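You operate a simulated robot arm through the tools that you are given. There is no shell and no other tool. Be economical: measure what you need, move in short steps, check, and stop when the job is done.

The job below is to be done with a simulated robot arm. You get a single attempt, and the scene is never put back.

TASK
Fetch the green cup and stand it on the parts bench.

Only the result counts: the job must be done as asked and must still hold three seconds after the hand-in. Knocking over, shifting, dropping, spilling or breaking anything else fails it.

THE ROBOT
A 6-joint arm with a two-finger parallel gripper, fixed in place. Base frame: the origin is at the foot of the arm, x ahead of it, y to its left, z up. Readings come in m, degrees, newtons and seconds.
With the tool pointing down near the work surface it reaches from about 0.24 to 0.64 m from the base axis. Its first joint turns from -66.0 to 66.0 degrees. Payload 2.7 kg.
The TCP is the grasp point between the finger pads, 0.023 m short of the fingertips. In the tool frame z runs along the fingers and y along their closing line. The gripper opens to 0.094 m. The fingers are 0.038 m wide and 0.01 m thick; the gripper's body (0.054 by 0.096 m) begins 0.039 m behind the TCP.
Orientation is told as [roll, pitch, yaw] about the base's x, y, z axes, in that order, counted from this pose: with the fingers straight down and closing along the base's y, the tool's x points along the base's -x, its y along +y and its z along -z.

THE INTERFACE
- The arm moves only by the tool jog_arm. Its argument "plan" is a list of rows, each an object of numbers (a shift or turn left out is 0, a gripper value left out holds the last): "tx", "ty", "tz": the shift along the base's x, y, z in units of 200 mm (1.0 is 200 mm); "yaw": the turn about the base's z in units of 90 degrees (1.0 is 90 degrees). In form: [{"tx": .., "ty": .., "tz": .., "yaw": ..}, ...]. A call has 1 to 12 rows; each row is the pose to reach, as a shift and turn from the pose commanded when the call began. "grip" is the gripper command, from -1 (shut) to 1 (fully open), values between in proportion, set as the call begins (left out, the last holds). A call with a number of a shift or a turn outside -1 to 1 is refused whole. Each row takes 0.2 s and may step no farther than 0.05 m and 8.6 degrees from the row before; otherwise, or with a gripper value out of range, the whole call is refused. A pose out of reach is approached as far as the arm can. The call stops where the force on the tool passes 40 N (or 10 N more than at its start, if that is more) or the arm is blocked; 0.2 s more then pass. Each finger travels about 0.045 m/s and halts on what it meets, pressing with about 35 N; the grip force reading is that of the motor and also rises with nothing between the fingers. The clock runs only during rows and for 0.2 s after the last one: add rows that repeat a pose to give the fingers time. It gives the time, the measured TCP pose, the force on the tool (base axes), the opening and the grip force at its end, in the units of the frame above (readings bear some noise).
- Cameras (640 x 400 px; columns grow to the right, rows downward): "scene" is fixed at [0.0703, -0.4269, 1.4079]; the picture's right is [0.83, -0.56, 0.00], its down [-0.31, -0.45, -0.84] and it looks along [0.47, 0.69, -0.54] (base axes); focal length 315 px, centre (320, 200). "wrist" rides on the gripper at [-0.039, 0, -0.044] in the tool frame; the picture's right is [0.00, -1.00, 0.00], its down [0.97, 0.00, -0.24] and it looks along [0.24, 0.00, 0.97] (tool axes); focal length 218 px, centre (320, 200).
- get_image(camera): a new picture of that camera. It takes no simulated time.
- measure_at(camera, pixels): for up to 12 pixels [column, row] of the newest picture of that camera ("zoom" is the newest enlarged one), the place [x, y, z] in the base frame of the surface seen there, good to about 0.002 m. It takes no simulated time.
- inspect(camera, box): a new picture of the part [left, top, right, bottom] of that camera's present view, enlarged. It takes no simulated time.
- job_done(): hands the job in; it is judged then, once.

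Keep the steps short. Do not move on a guess: measure, check each grasp and each placing, and mend mistakes. In all there are 60 turns and 22 pictures (those below and enlarged ones count). Leave the gripper open and the arm clear of the work at the hand-in unless told otherwise, and finish with a single line.

The tools are called after "Call:" by a JSON object that holds its "op" and its "data". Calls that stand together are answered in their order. jog_arm: Moves the arm, as the interface text tells. Its arguments: {"type":"object","properties":{"plan":{"type":"array"},"grip":{"type":"number"}},"required":["plan"]} The other tools are called the same way: get_image (camera) takes a picture; measure_at (camera, pixels) gives the place of the surface under pixels of a picture; inspect (camera, box) takes an enlarged picture of a part of a camera's view; job_done () hands the job in.

At the start:

```text
clock: 0.0
tool_pos: [0.3575, 0.0601, 1.0814]
orientation: [0.0, 0.0, 0.1]
ft_force: [0.4, -0.1, 0.3]
finger_gap: 0.0942
gripper_force: 0.1
```

scene: 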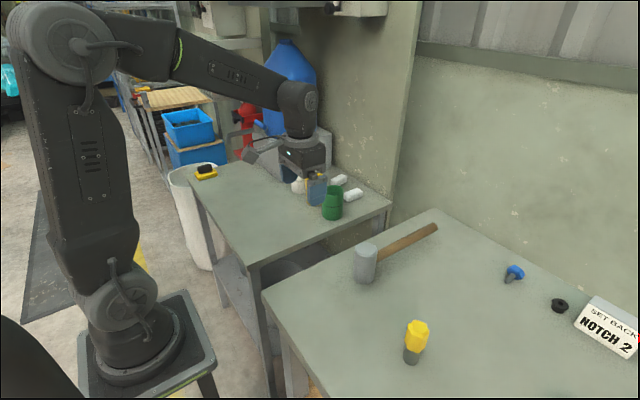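
wrist: 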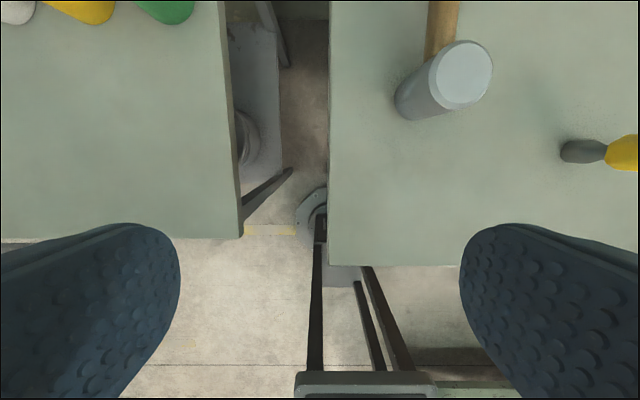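

I see a green cup at about (332,203) on the left bench and tools on the right bench. I'll enlarge both areas to identify the objects and any labels.

Call:
{"op": "inspect", "data": {"camera": "scene", "box": [180, 130, 400, 268]}}

Call:
{"op": "inspect", "data": {"camera": "scene", "box": [340, 200, 640, 388]}}

```text
2.90 times, centred on (290, 199) of scene
```

zoom: 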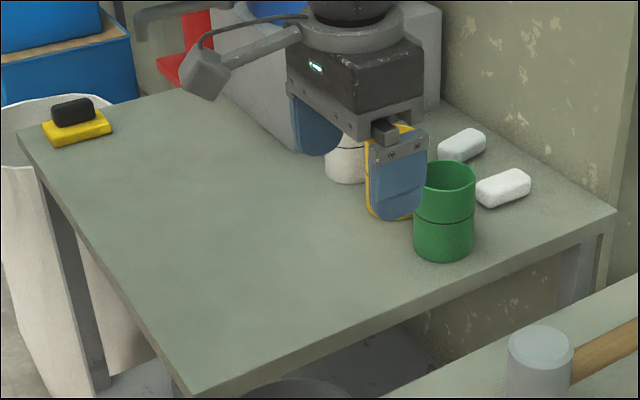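

```text
2.13 times, centred on (490, 294) of scene
```

zoom: 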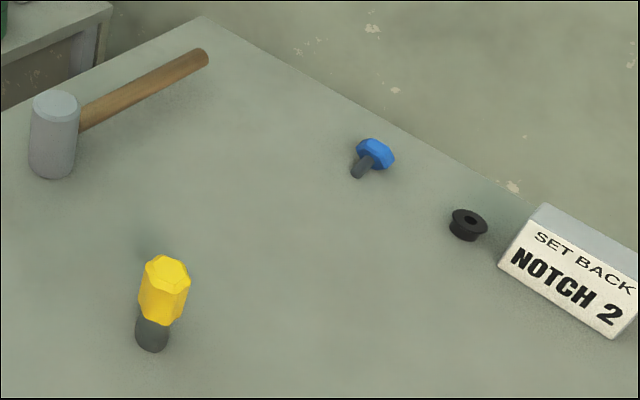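

The cups (white, yellow, green) are on the left bench. The right bench has bolts, a bushing and a mallet, so it looks like the parts bench. I'll measure the benches and objects from a fresh scene picture.

Call:
{"op": "get_image", "data": {"camera": "scene"}}

Call:
{"op": "measure_at", "data": {"camera": "scene", "pixels": [[332, 189], [332, 194], [332, 203], [332, 215], [323, 203], [341, 203], [265, 220], [365, 250], [415, 325], [411, 357], [360, 320], [450, 270]]}}

Call:
{"op": "measure_at", "data": {"camera": "scene", "pixels": [[252, 262], [388, 203], [265, 296], [433, 212], [300, 375], [435, 228], [515, 270], [560, 305], [590, 330], [340, 179], [352, 195], [298, 185]]}}

```text
17 pictures are left
```

scene: 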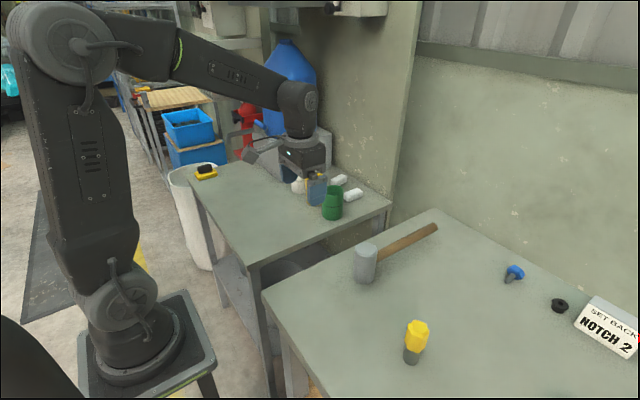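

```text
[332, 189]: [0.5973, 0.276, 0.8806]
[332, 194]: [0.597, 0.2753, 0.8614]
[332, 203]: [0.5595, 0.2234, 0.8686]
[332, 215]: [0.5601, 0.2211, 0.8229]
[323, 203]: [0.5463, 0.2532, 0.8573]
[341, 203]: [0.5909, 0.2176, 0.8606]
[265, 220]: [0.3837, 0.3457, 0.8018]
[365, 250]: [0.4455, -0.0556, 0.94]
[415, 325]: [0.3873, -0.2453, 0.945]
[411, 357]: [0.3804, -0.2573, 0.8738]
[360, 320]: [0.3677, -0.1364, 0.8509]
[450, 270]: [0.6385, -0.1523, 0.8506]
```

```text
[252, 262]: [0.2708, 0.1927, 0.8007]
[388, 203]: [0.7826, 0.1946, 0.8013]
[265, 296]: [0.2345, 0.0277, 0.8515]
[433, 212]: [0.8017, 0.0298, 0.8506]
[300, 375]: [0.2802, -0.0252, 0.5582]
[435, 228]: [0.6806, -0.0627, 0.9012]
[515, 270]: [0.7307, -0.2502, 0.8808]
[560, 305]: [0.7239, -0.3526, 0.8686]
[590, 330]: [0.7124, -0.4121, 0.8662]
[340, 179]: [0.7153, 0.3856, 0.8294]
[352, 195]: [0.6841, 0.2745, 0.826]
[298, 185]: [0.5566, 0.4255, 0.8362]
```

The right bench top is z≈0.851 and the left one z≈0.801. The cup is near (0.578, 0.25). I'll move at the current height toward it for a wrist look.

Call:
{"op": "jog_arm", "data": {"plan": [{"tx": 0.17, "ty": 0.17}, {"tx": 0.34, "ty": 0.34}, {"tx": 0.5, "ty": 0.5}, {"tx": 0.65, "ty": 0.65}, {"tx": 0.75, "ty": 0.8}, {"tx": 0.75, "ty": 0.8}], "grip": 1}}

Call:
{"op": "get_image", "data": {"camera": "wrist"}}

Call:
{"op": "get_image", "data": {"camera": "scene"}}

```text
clock: 1.4
tool_pos: [0.5069, 0.2213, 1.0841]
orientation: [-0.1, 0.0, 0.0]
ft_force: [-0.3, 0.0, -0.1]
finger_gap: 0.094
gripper_force: 0.1
```

```text
16 pictures are left
```

wrist: 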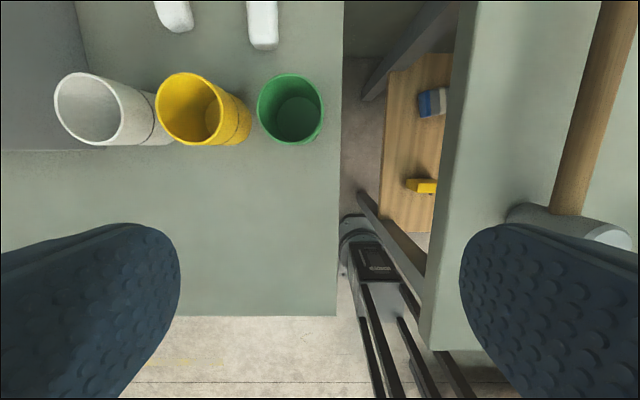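

```text
15 pictures are left
```

scene: 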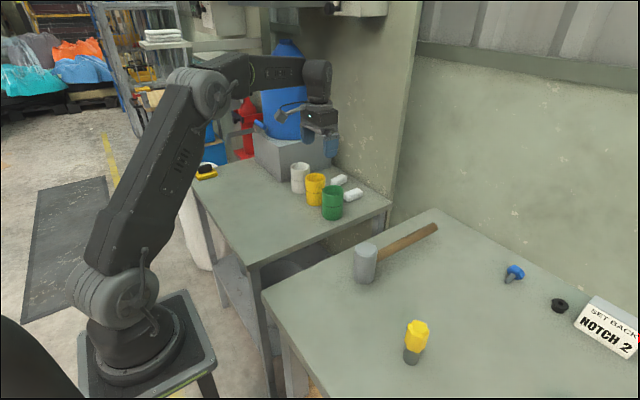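

Three empty cups stand in a row and there is no handle on the green one. I'll measure the rims, base and gaps in the wrist picture.

Call:
{"op": "measure_at", "data": {"camera": "wrist", "pixels": [[259, 105], [320, 105], [290, 76], [290, 141], [297, 115], [249, 115], [160, 105], [190, 75], [195, 143], [264, 45], [264, 20], [250, 160]]}}

Call:
{"op": "inspect", "data": {"camera": "wrist", "box": [130, 20, 370, 170]}}

```text
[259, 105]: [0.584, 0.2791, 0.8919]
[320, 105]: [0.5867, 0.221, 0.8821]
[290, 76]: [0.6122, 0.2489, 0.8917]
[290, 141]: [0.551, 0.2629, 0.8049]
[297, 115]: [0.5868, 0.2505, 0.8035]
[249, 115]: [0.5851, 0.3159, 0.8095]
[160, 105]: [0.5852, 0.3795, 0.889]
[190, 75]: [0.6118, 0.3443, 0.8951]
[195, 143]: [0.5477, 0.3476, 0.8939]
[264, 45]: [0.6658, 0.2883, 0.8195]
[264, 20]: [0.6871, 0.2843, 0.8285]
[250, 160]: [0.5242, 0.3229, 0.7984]
```

```text
2.67 times, centred on (250, 95) of wrist
```

zoom: 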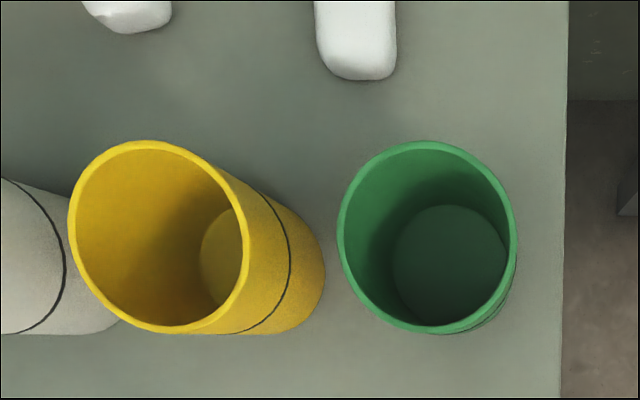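

The green cup is centred at (0.580, 0.250), about 0.064 m wide, with its rim at z≈0.893. The yellow cup's wall is about 31 mm away. I'll narrow the opening to about 0.082 m and move above the cup at z≈0.98.

Call:
{"op": "jog_arm", "data": {"plan": [{"tx": 0.18, "ty": 0.07}, {"tx": 0.3625, "ty": 0.15}, {"tx": 0.3625, "ty": 0.15, "tz": -0.2}, {"tx": 0.3625, "ty": 0.15, "tz": -0.4}, {"tx": 0.3625, "ty": 0.15, "tz": -0.5}, {"tx": 0.3625, "ty": 0.15, "tz": -0.5}, {"tx": 0.3625, "ty": 0.15, "tz": -0.5}], "grip": 0.745}}

Call:
{"op": "get_image", "data": {"camera": "wrist"}}

```text
clock: 3.0
tool_pos: [0.5824, 0.2515, 0.9838]
orientation: [0.0, 0.0, 0.0]
ft_force: [0.1, 0.1, 0.4]
finger_gap: 0.0822
gripper_force: 0.1
out of reach, approached as far as the arm can: row 2, 3
```

```text
13 pictures are left
```

wrist: 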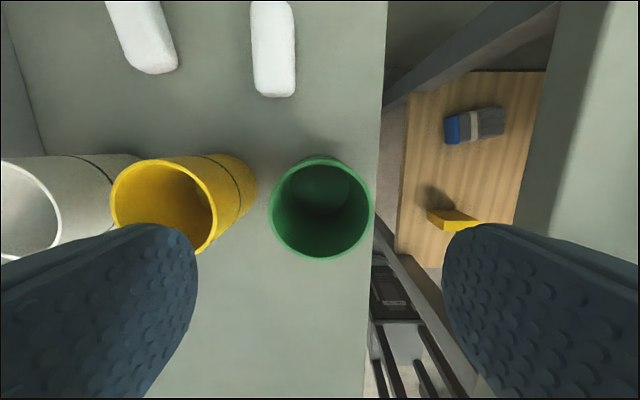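

The cup is centred at column ~321, so it lines up with the tool in y. I'll check the rim positions before descending.

Call:
{"op": "measure_at", "data": {"camera": "wrist", "pixels": [[322, 158], [318, 256], [272, 205], [370, 205], [255, 190], [160, 161]]}}

```text
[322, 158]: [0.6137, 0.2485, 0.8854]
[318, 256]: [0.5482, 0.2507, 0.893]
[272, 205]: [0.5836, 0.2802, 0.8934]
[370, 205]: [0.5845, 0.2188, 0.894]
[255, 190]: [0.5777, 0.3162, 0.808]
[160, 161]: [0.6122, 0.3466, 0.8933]
```

The cup centre is (0.580, 0.250), which matches the tool. I'll descend straight to z≈0.868.

Call:
{"op": "jog_arm", "data": {"plan": [{"tz": -0.15}, {"tz": -0.3}, {"tz": -0.45}, {"tz": -0.567}, {"tz": -0.567}]}}

Call:
{"op": "get_image", "data": {"camera": "scene"}}

```text
clock: 4.2
tool_pos: [0.5897, 0.2561, 0.8699]
orientation: [0.1, 0.0, 0.1]
ft_force: [-0.2, 0.2, 0.1]
finger_gap: 0.0822
gripper_force: 0.0
out of reach, approached as far as the arm can: row 1, 2, 3, 4, 5
```

```text
12 pictures are left
```

scene: 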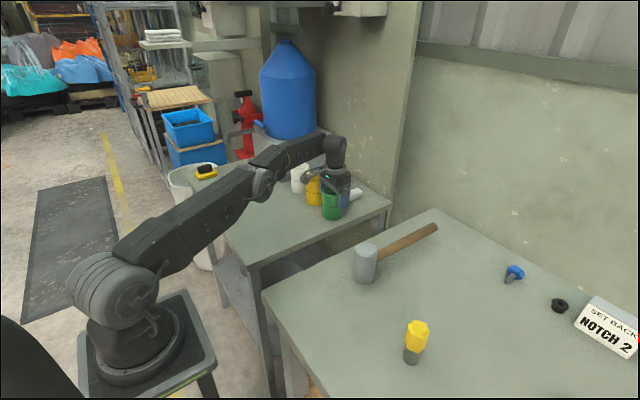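

The arm reported being out of reach and sits about 10 mm out in x and 6 mm in y, touching nothing. I'll try a small inward correction before closing.

Call:
{"op": "jog_arm", "data": {"plan": [{"tx": -0.025, "ty": -0.015}, {"tx": -0.045, "ty": -0.03}, {"tx": -0.045, "ty": -0.03}]}}

```text
clock: 5.0
tool_pos: [0.571, 0.2451, 0.8689]
orientation: [0.0, -0.1, 0.0]
ft_force: [-0.7, 0.1, -1.0]
finger_gap: 0.082
gripper_force: 0.2
```

Now the pose tracks exactly, at (0.571, 0.245). A small nudge of about +4 mm will centre it on the cup.

Call:
{"op": "jog_arm", "data": {"plan": [{"tx": 0.015, "ty": 0.024}, {"tx": 0.015, "ty": 0.024}]}}

```text
clock: 5.6
tool_pos: [0.5741, 0.2501, 0.8688]
orientation: [0.0, 0.0, 0.1]
ft_force: [0.9, 1.0, -0.5]
finger_gap: 0.0822
gripper_force: 0.0
```

The tool is centred in y and within 6 mm in x, with no contact force. I'll close the gripper now.

Call:
{"op": "jog_arm", "data": {"plan": [{"tz": 0}, {"tz": 0}, {"tz": 0}, {"tz": 0}], "grip": -1}}

```text
clock: 6.6
tool_pos: [0.5747, 0.249, 0.8688]
orientation: [-0.1, -0.1, 0.1]
ft_force: [0.3, 0.0, 0.3]
finger_gap: 0.066
gripper_force: 34.5
```

The fingers hold the cup at a 0.066 m gap with 34.5 N. I'll lift slowly, drawing slightly inward (−x is clear).

Call:
{"op": "jog_arm", "data": {"plan": [{"tz": 0.05}, {"tz": 0.15}, {"tz": 0.3, "tx": -0.05}, {"tz": 0.45, "tx": -0.12}, {"tz": 0.6, "tx": -0.2}, {"tz": 0.75, "tx": -0.3}, {"tz": 0.9, "tx": -0.4}, {"tz": 1.0, "tx": -0.5}, {"tz": 1.0, "tx": -0.5}]}}

Call:
{"op": "get_image", "data": {"camera": "scene"}}

```text
clock: 8.6
tool_pos: [0.4723, 0.2486, 1.0686]
orientation: [0.0, -0.1, 0.0]
ft_force: [-0.1, -0.1, 0.1]
finger_gap: 0.0661
gripper_force: 34.8
```

```text
11 pictures are left
```

scene: 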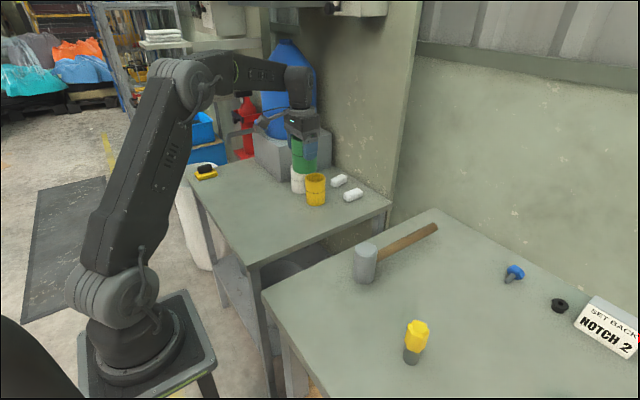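

The cup is held and the other cups are undisturbed. I'll carry it at this height toward the right bench; the cup bottom is about 1.0, above the mallet's 0.95.

Call:
{"op": "jog_arm", "data": {"plan": [{"ty": -0.1}, {"ty": -0.3}, {"ty": -0.5}, {"ty": -0.7}, {"ty": -0.9}, {"ty": -1.0}]}}

Call:
{"op": "jog_arm", "data": {"plan": [{"ty": -0.2, "tx": 0.05}, {"ty": -0.4, "tx": 0.1}, {"ty": -0.6, "tx": 0.15}, {"ty": -0.8, "tx": 0.2}, {"ty": -1.0, "tx": 0.25}, {"ty": -1.0, "tx": 0.25}]}}

Call:
{"op": "get_image", "data": {"camera": "wrist"}}

Call:
{"op": "get_image", "data": {"camera": "scene"}}

```text
clock: 10.0
tool_pos: [0.4725, 0.05, 1.0701]
orientation: [0.0, -0.1, 0.2]
ft_force: [0.1, 0.2, -0.5]
finger_gap: 0.0659
gripper_force: 35.2
```

```text
clock: 11.4
tool_pos: [0.5243, -0.1506, 1.0678]
orientation: [0.0, 0.0, 0.2]
ft_force: [-0.5, -0.3, -0.5]
finger_gap: 0.0661
gripper_force: 35.0
```

```text
10 pictures are left
```

wrist: 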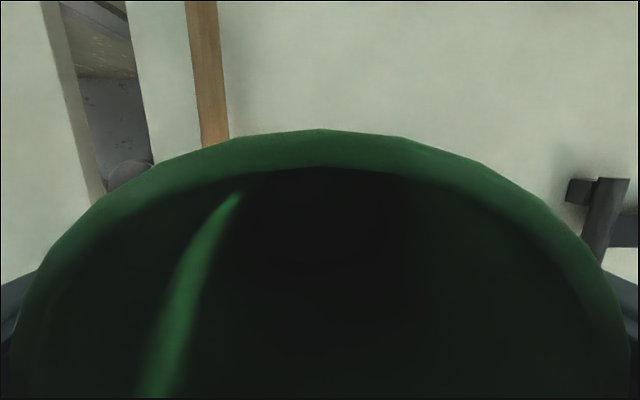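

```text
9 pictures are left
```

scene: 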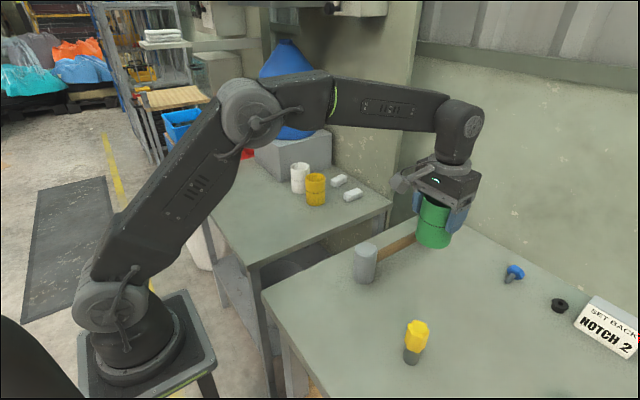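

The cup is upright over the right bench. The wrist view shows a dark object at right, (600,210). I'll measure it, and also the bench where I mean to place the cup and the cup bottom in the scene view.

Call:
{"op": "measure_at", "data": {"camera": "wrist", "pixels": [[605, 190], [580, 190], [590, 245], [560, 130], [210, 100]]}}

Call:
{"op": "measure_at", "data": {"camera": "scene", "pixels": [[433, 245], [433, 235], [420, 215], [440, 290], [460, 290], [480, 300], [400, 243]]}}

Call:
{"op": "inspect", "data": {"camera": "scene", "box": [380, 150, 540, 250]}}

```text
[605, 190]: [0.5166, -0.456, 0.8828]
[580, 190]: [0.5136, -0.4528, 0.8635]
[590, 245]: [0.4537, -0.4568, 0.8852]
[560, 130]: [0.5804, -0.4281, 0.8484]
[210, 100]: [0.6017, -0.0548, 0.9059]
```

```text
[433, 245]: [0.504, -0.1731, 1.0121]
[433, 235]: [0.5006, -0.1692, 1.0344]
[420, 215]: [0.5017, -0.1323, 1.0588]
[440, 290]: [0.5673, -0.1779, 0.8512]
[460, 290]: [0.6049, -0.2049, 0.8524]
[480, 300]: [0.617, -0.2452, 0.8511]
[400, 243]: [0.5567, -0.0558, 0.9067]
```

```text
4.00 times, centred on (460, 200) of scene
```

zoom: 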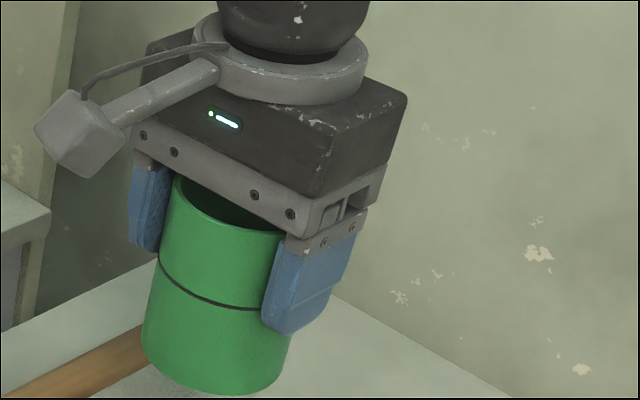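

Free bench around (0.53, −0.20) is at z≈0.851, well away from the handle (y −0.055), the bolts, and the dark tool (y −0.456). The cup bottom hangs about 0.068 below the TCP, so touch should come at z≈0.919. I'll shift 50 mm in −y and descend to about 0.926.

Call:
{"op": "jog_arm", "data": {"plan": [{"ty": -0.12}, {"ty": -0.25}, {"ty": -0.25, "tz": -0.15}, {"ty": -0.25, "tz": -0.35}, {"ty": -0.25, "tz": -0.55}, {"ty": -0.25, "tz": -0.65}, {"ty": -0.25, "tz": -0.71}, {"ty": -0.25, "tz": -0.71}]}}

Call:
{"op": "inspect", "data": {"camera": "scene", "box": [360, 200, 560, 325]}}

```text
clock: 13.2
tool_pos: [0.5233, -0.2018, 0.9261]
orientation: [0.0, -0.1, 0.1]
ft_force: [-0.6, 0.6, -0.2]
finger_gap: 0.066
gripper_force: 35.5
```

```text
3.20 times, centred on (460, 262) of scene
```

zoom: 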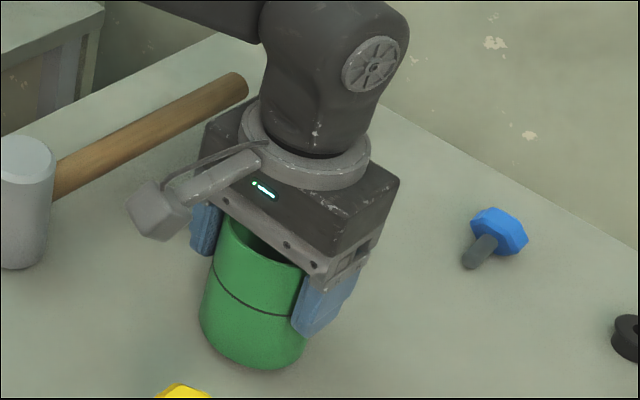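

The cup is just above the bench. I'll lower in 1 mm steps to z≈0.918 and watch the force.

Call:
{"op": "jog_arm", "data": {"plan": [{"tz": -0.01}, {"tz": -0.02}, {"tz": -0.025}, {"tz": -0.03}, {"tz": -0.035}, {"tz": -0.035}]}}

```text
clock: 14.6
tool_pos: [0.5236, -0.2008, 0.9196]
orientation: [-0.1, -0.1, 0.1]
ft_force: [0.2, 0.8, -0.6]
finger_gap: 0.066
gripper_force: 34.8
```

No contact force yet at 0.9196. I'll continue in 0.6 mm steps.

Call:
{"op": "jog_arm", "data": {"plan": [{"tz": -0.003}, {"tz": -0.006}, {"tz": -0.009}, {"tz": -0.009}]}}

```text
clock: 15.6
tool_pos: [0.5244, -0.2013, 0.9183]
orientation: [0.0, -0.1, 0.1]
ft_force: [-0.1, -0.9, -0.6]
finger_gap: 0.0658
gripper_force: 35.9
```

Call:
{"op": "jog_arm", "data": {"plan": [{"tz": -0.003}, {"tz": -0.006}, {"tz": -0.009}, {"tz": -0.009}]}}

Call:
{"op": "inspect", "data": {"camera": "scene", "box": [400, 250, 480, 330]}}

```text
clock: 16.6
tool_pos: [0.5246, -0.1998, 0.918]
orientation: [0.0, -0.2, 0.1]
ft_force: [-4.4, 1.3, 17.5]
finger_gap: 0.066
gripper_force: 35.1
```

```text
5.00 times, centred on (440, 290) of scene
```

zoom: 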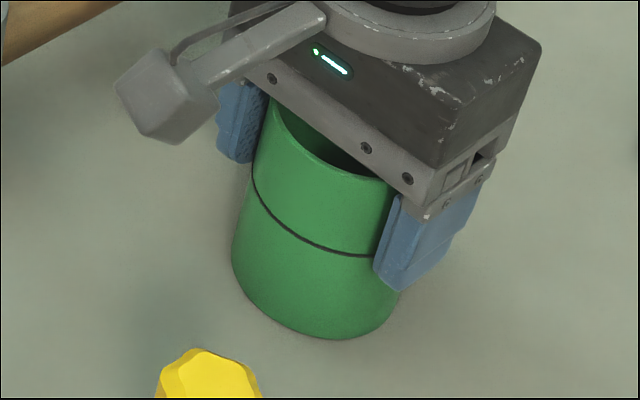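

The 17.5 N upward force shows the cup is standing on the bench. I'll ease up 1 mm and then open the gripper.

Call:
{"op": "jog_arm", "data": {"plan": [{"tz": 0.004}, {"tz": 0.004}]}}

Call:
{"op": "jog_arm", "data": {"plan": [{"tz": 0}, {"tz": 0}, {"tz": 0}, {"tz": 0}], "grip": 1}}

```text
clock: 17.2
tool_pos: [0.5256, -0.2024, 0.9184]
orientation: [-0.1, -0.3, 0.1]
ft_force: [3.2, -1.2, 13.5]
finger_gap: 0.066
gripper_force: 34.5
```

```text
clock: 18.2
tool_pos: [0.5225, -0.2008, 0.918]
orientation: [0.0, 0.0, 0.1]
ft_force: [0.0, -0.6, -0.9]
finger_gap: 0.0938
gripper_force: 0.1
```

The gripper is open and the force is gone. I'll raise straight up and draw back clear.

Call:
{"op": "jog_arm", "data": {"plan": [{"tz": 0.1}, {"tz": 0.25}, {"tz": 0.45}, {"tz": 0.65}, {"tz": 0.8}, {"tz": 0.8, "tx": -0.2}, {"tz": 0.8, "tx": -0.4}, {"tz": 0.8, "tx": -0.6}, {"tz": 0.8, "tx": -0.6}]}}

Call:
{"op": "get_image", "data": {"camera": "scene"}}

Call:
{"op": "get_image", "data": {"camera": "wrist"}}

```text
clock: 20.2
tool_pos: [0.4021, -0.2005, 1.0773]
orientation: [0.0, -0.1, 0.2]
ft_force: [0.9, 0.6, -0.4]
finger_gap: 0.0938
gripper_force: 0.1
```

```text
5 pictures are left
```

scene: 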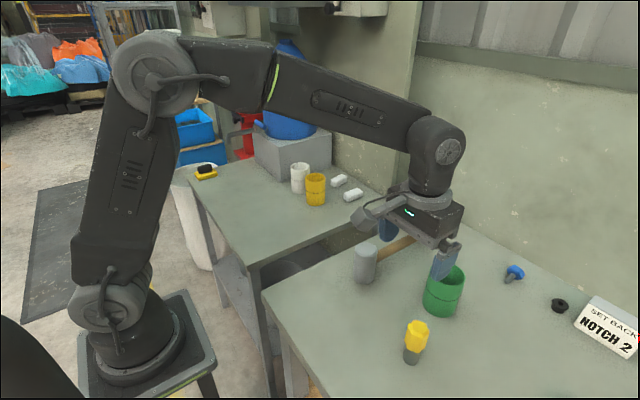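

```text
4 pictures are left
```

wrist: 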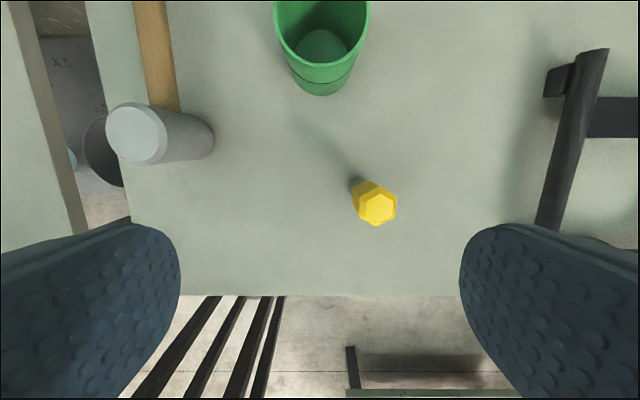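

The cup stands upright and everything else is in place. A dark rail shows at the right at (575,150). Before handing in I'll look over there to be sure no other labelled bench exists.

Call:
{"op": "jog_arm", "data": {"plan": [{"ty": -0.2}, {"ty": -0.4}, {"ty": -0.6}, {"ty": -0.8}, {"ty": -0.9}, {"ty": -0.9}]}}

Call:
{"op": "get_image", "data": {"camera": "wrist"}}

```text
clock: 21.6
tool_pos: [0.4034, -0.3818, 1.0778]
orientation: [0.1, 0.0, 0.0]
ft_force: [-0.1, -0.1, -0.3]
finger_gap: 0.0941
gripper_force: 0.0
```

```text
3 pictures are left
```

wrist: 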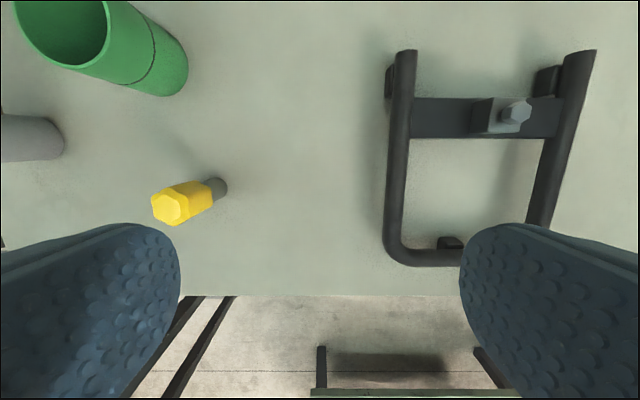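

It's a metal frame with a bolt lying on the same bench, so this is the parts bench and there is no other. The cup stands free, the gripper is open and the arm is clear, so I'll hand in.

Call:
{"op": "job_done", "data": {}}

```text
The job is handed in.
```

The green cup is standing upright on the right-hand bench, which I took to be the parts bench because of its bolts and fittings; nothing else was moved, and the job is handed in.
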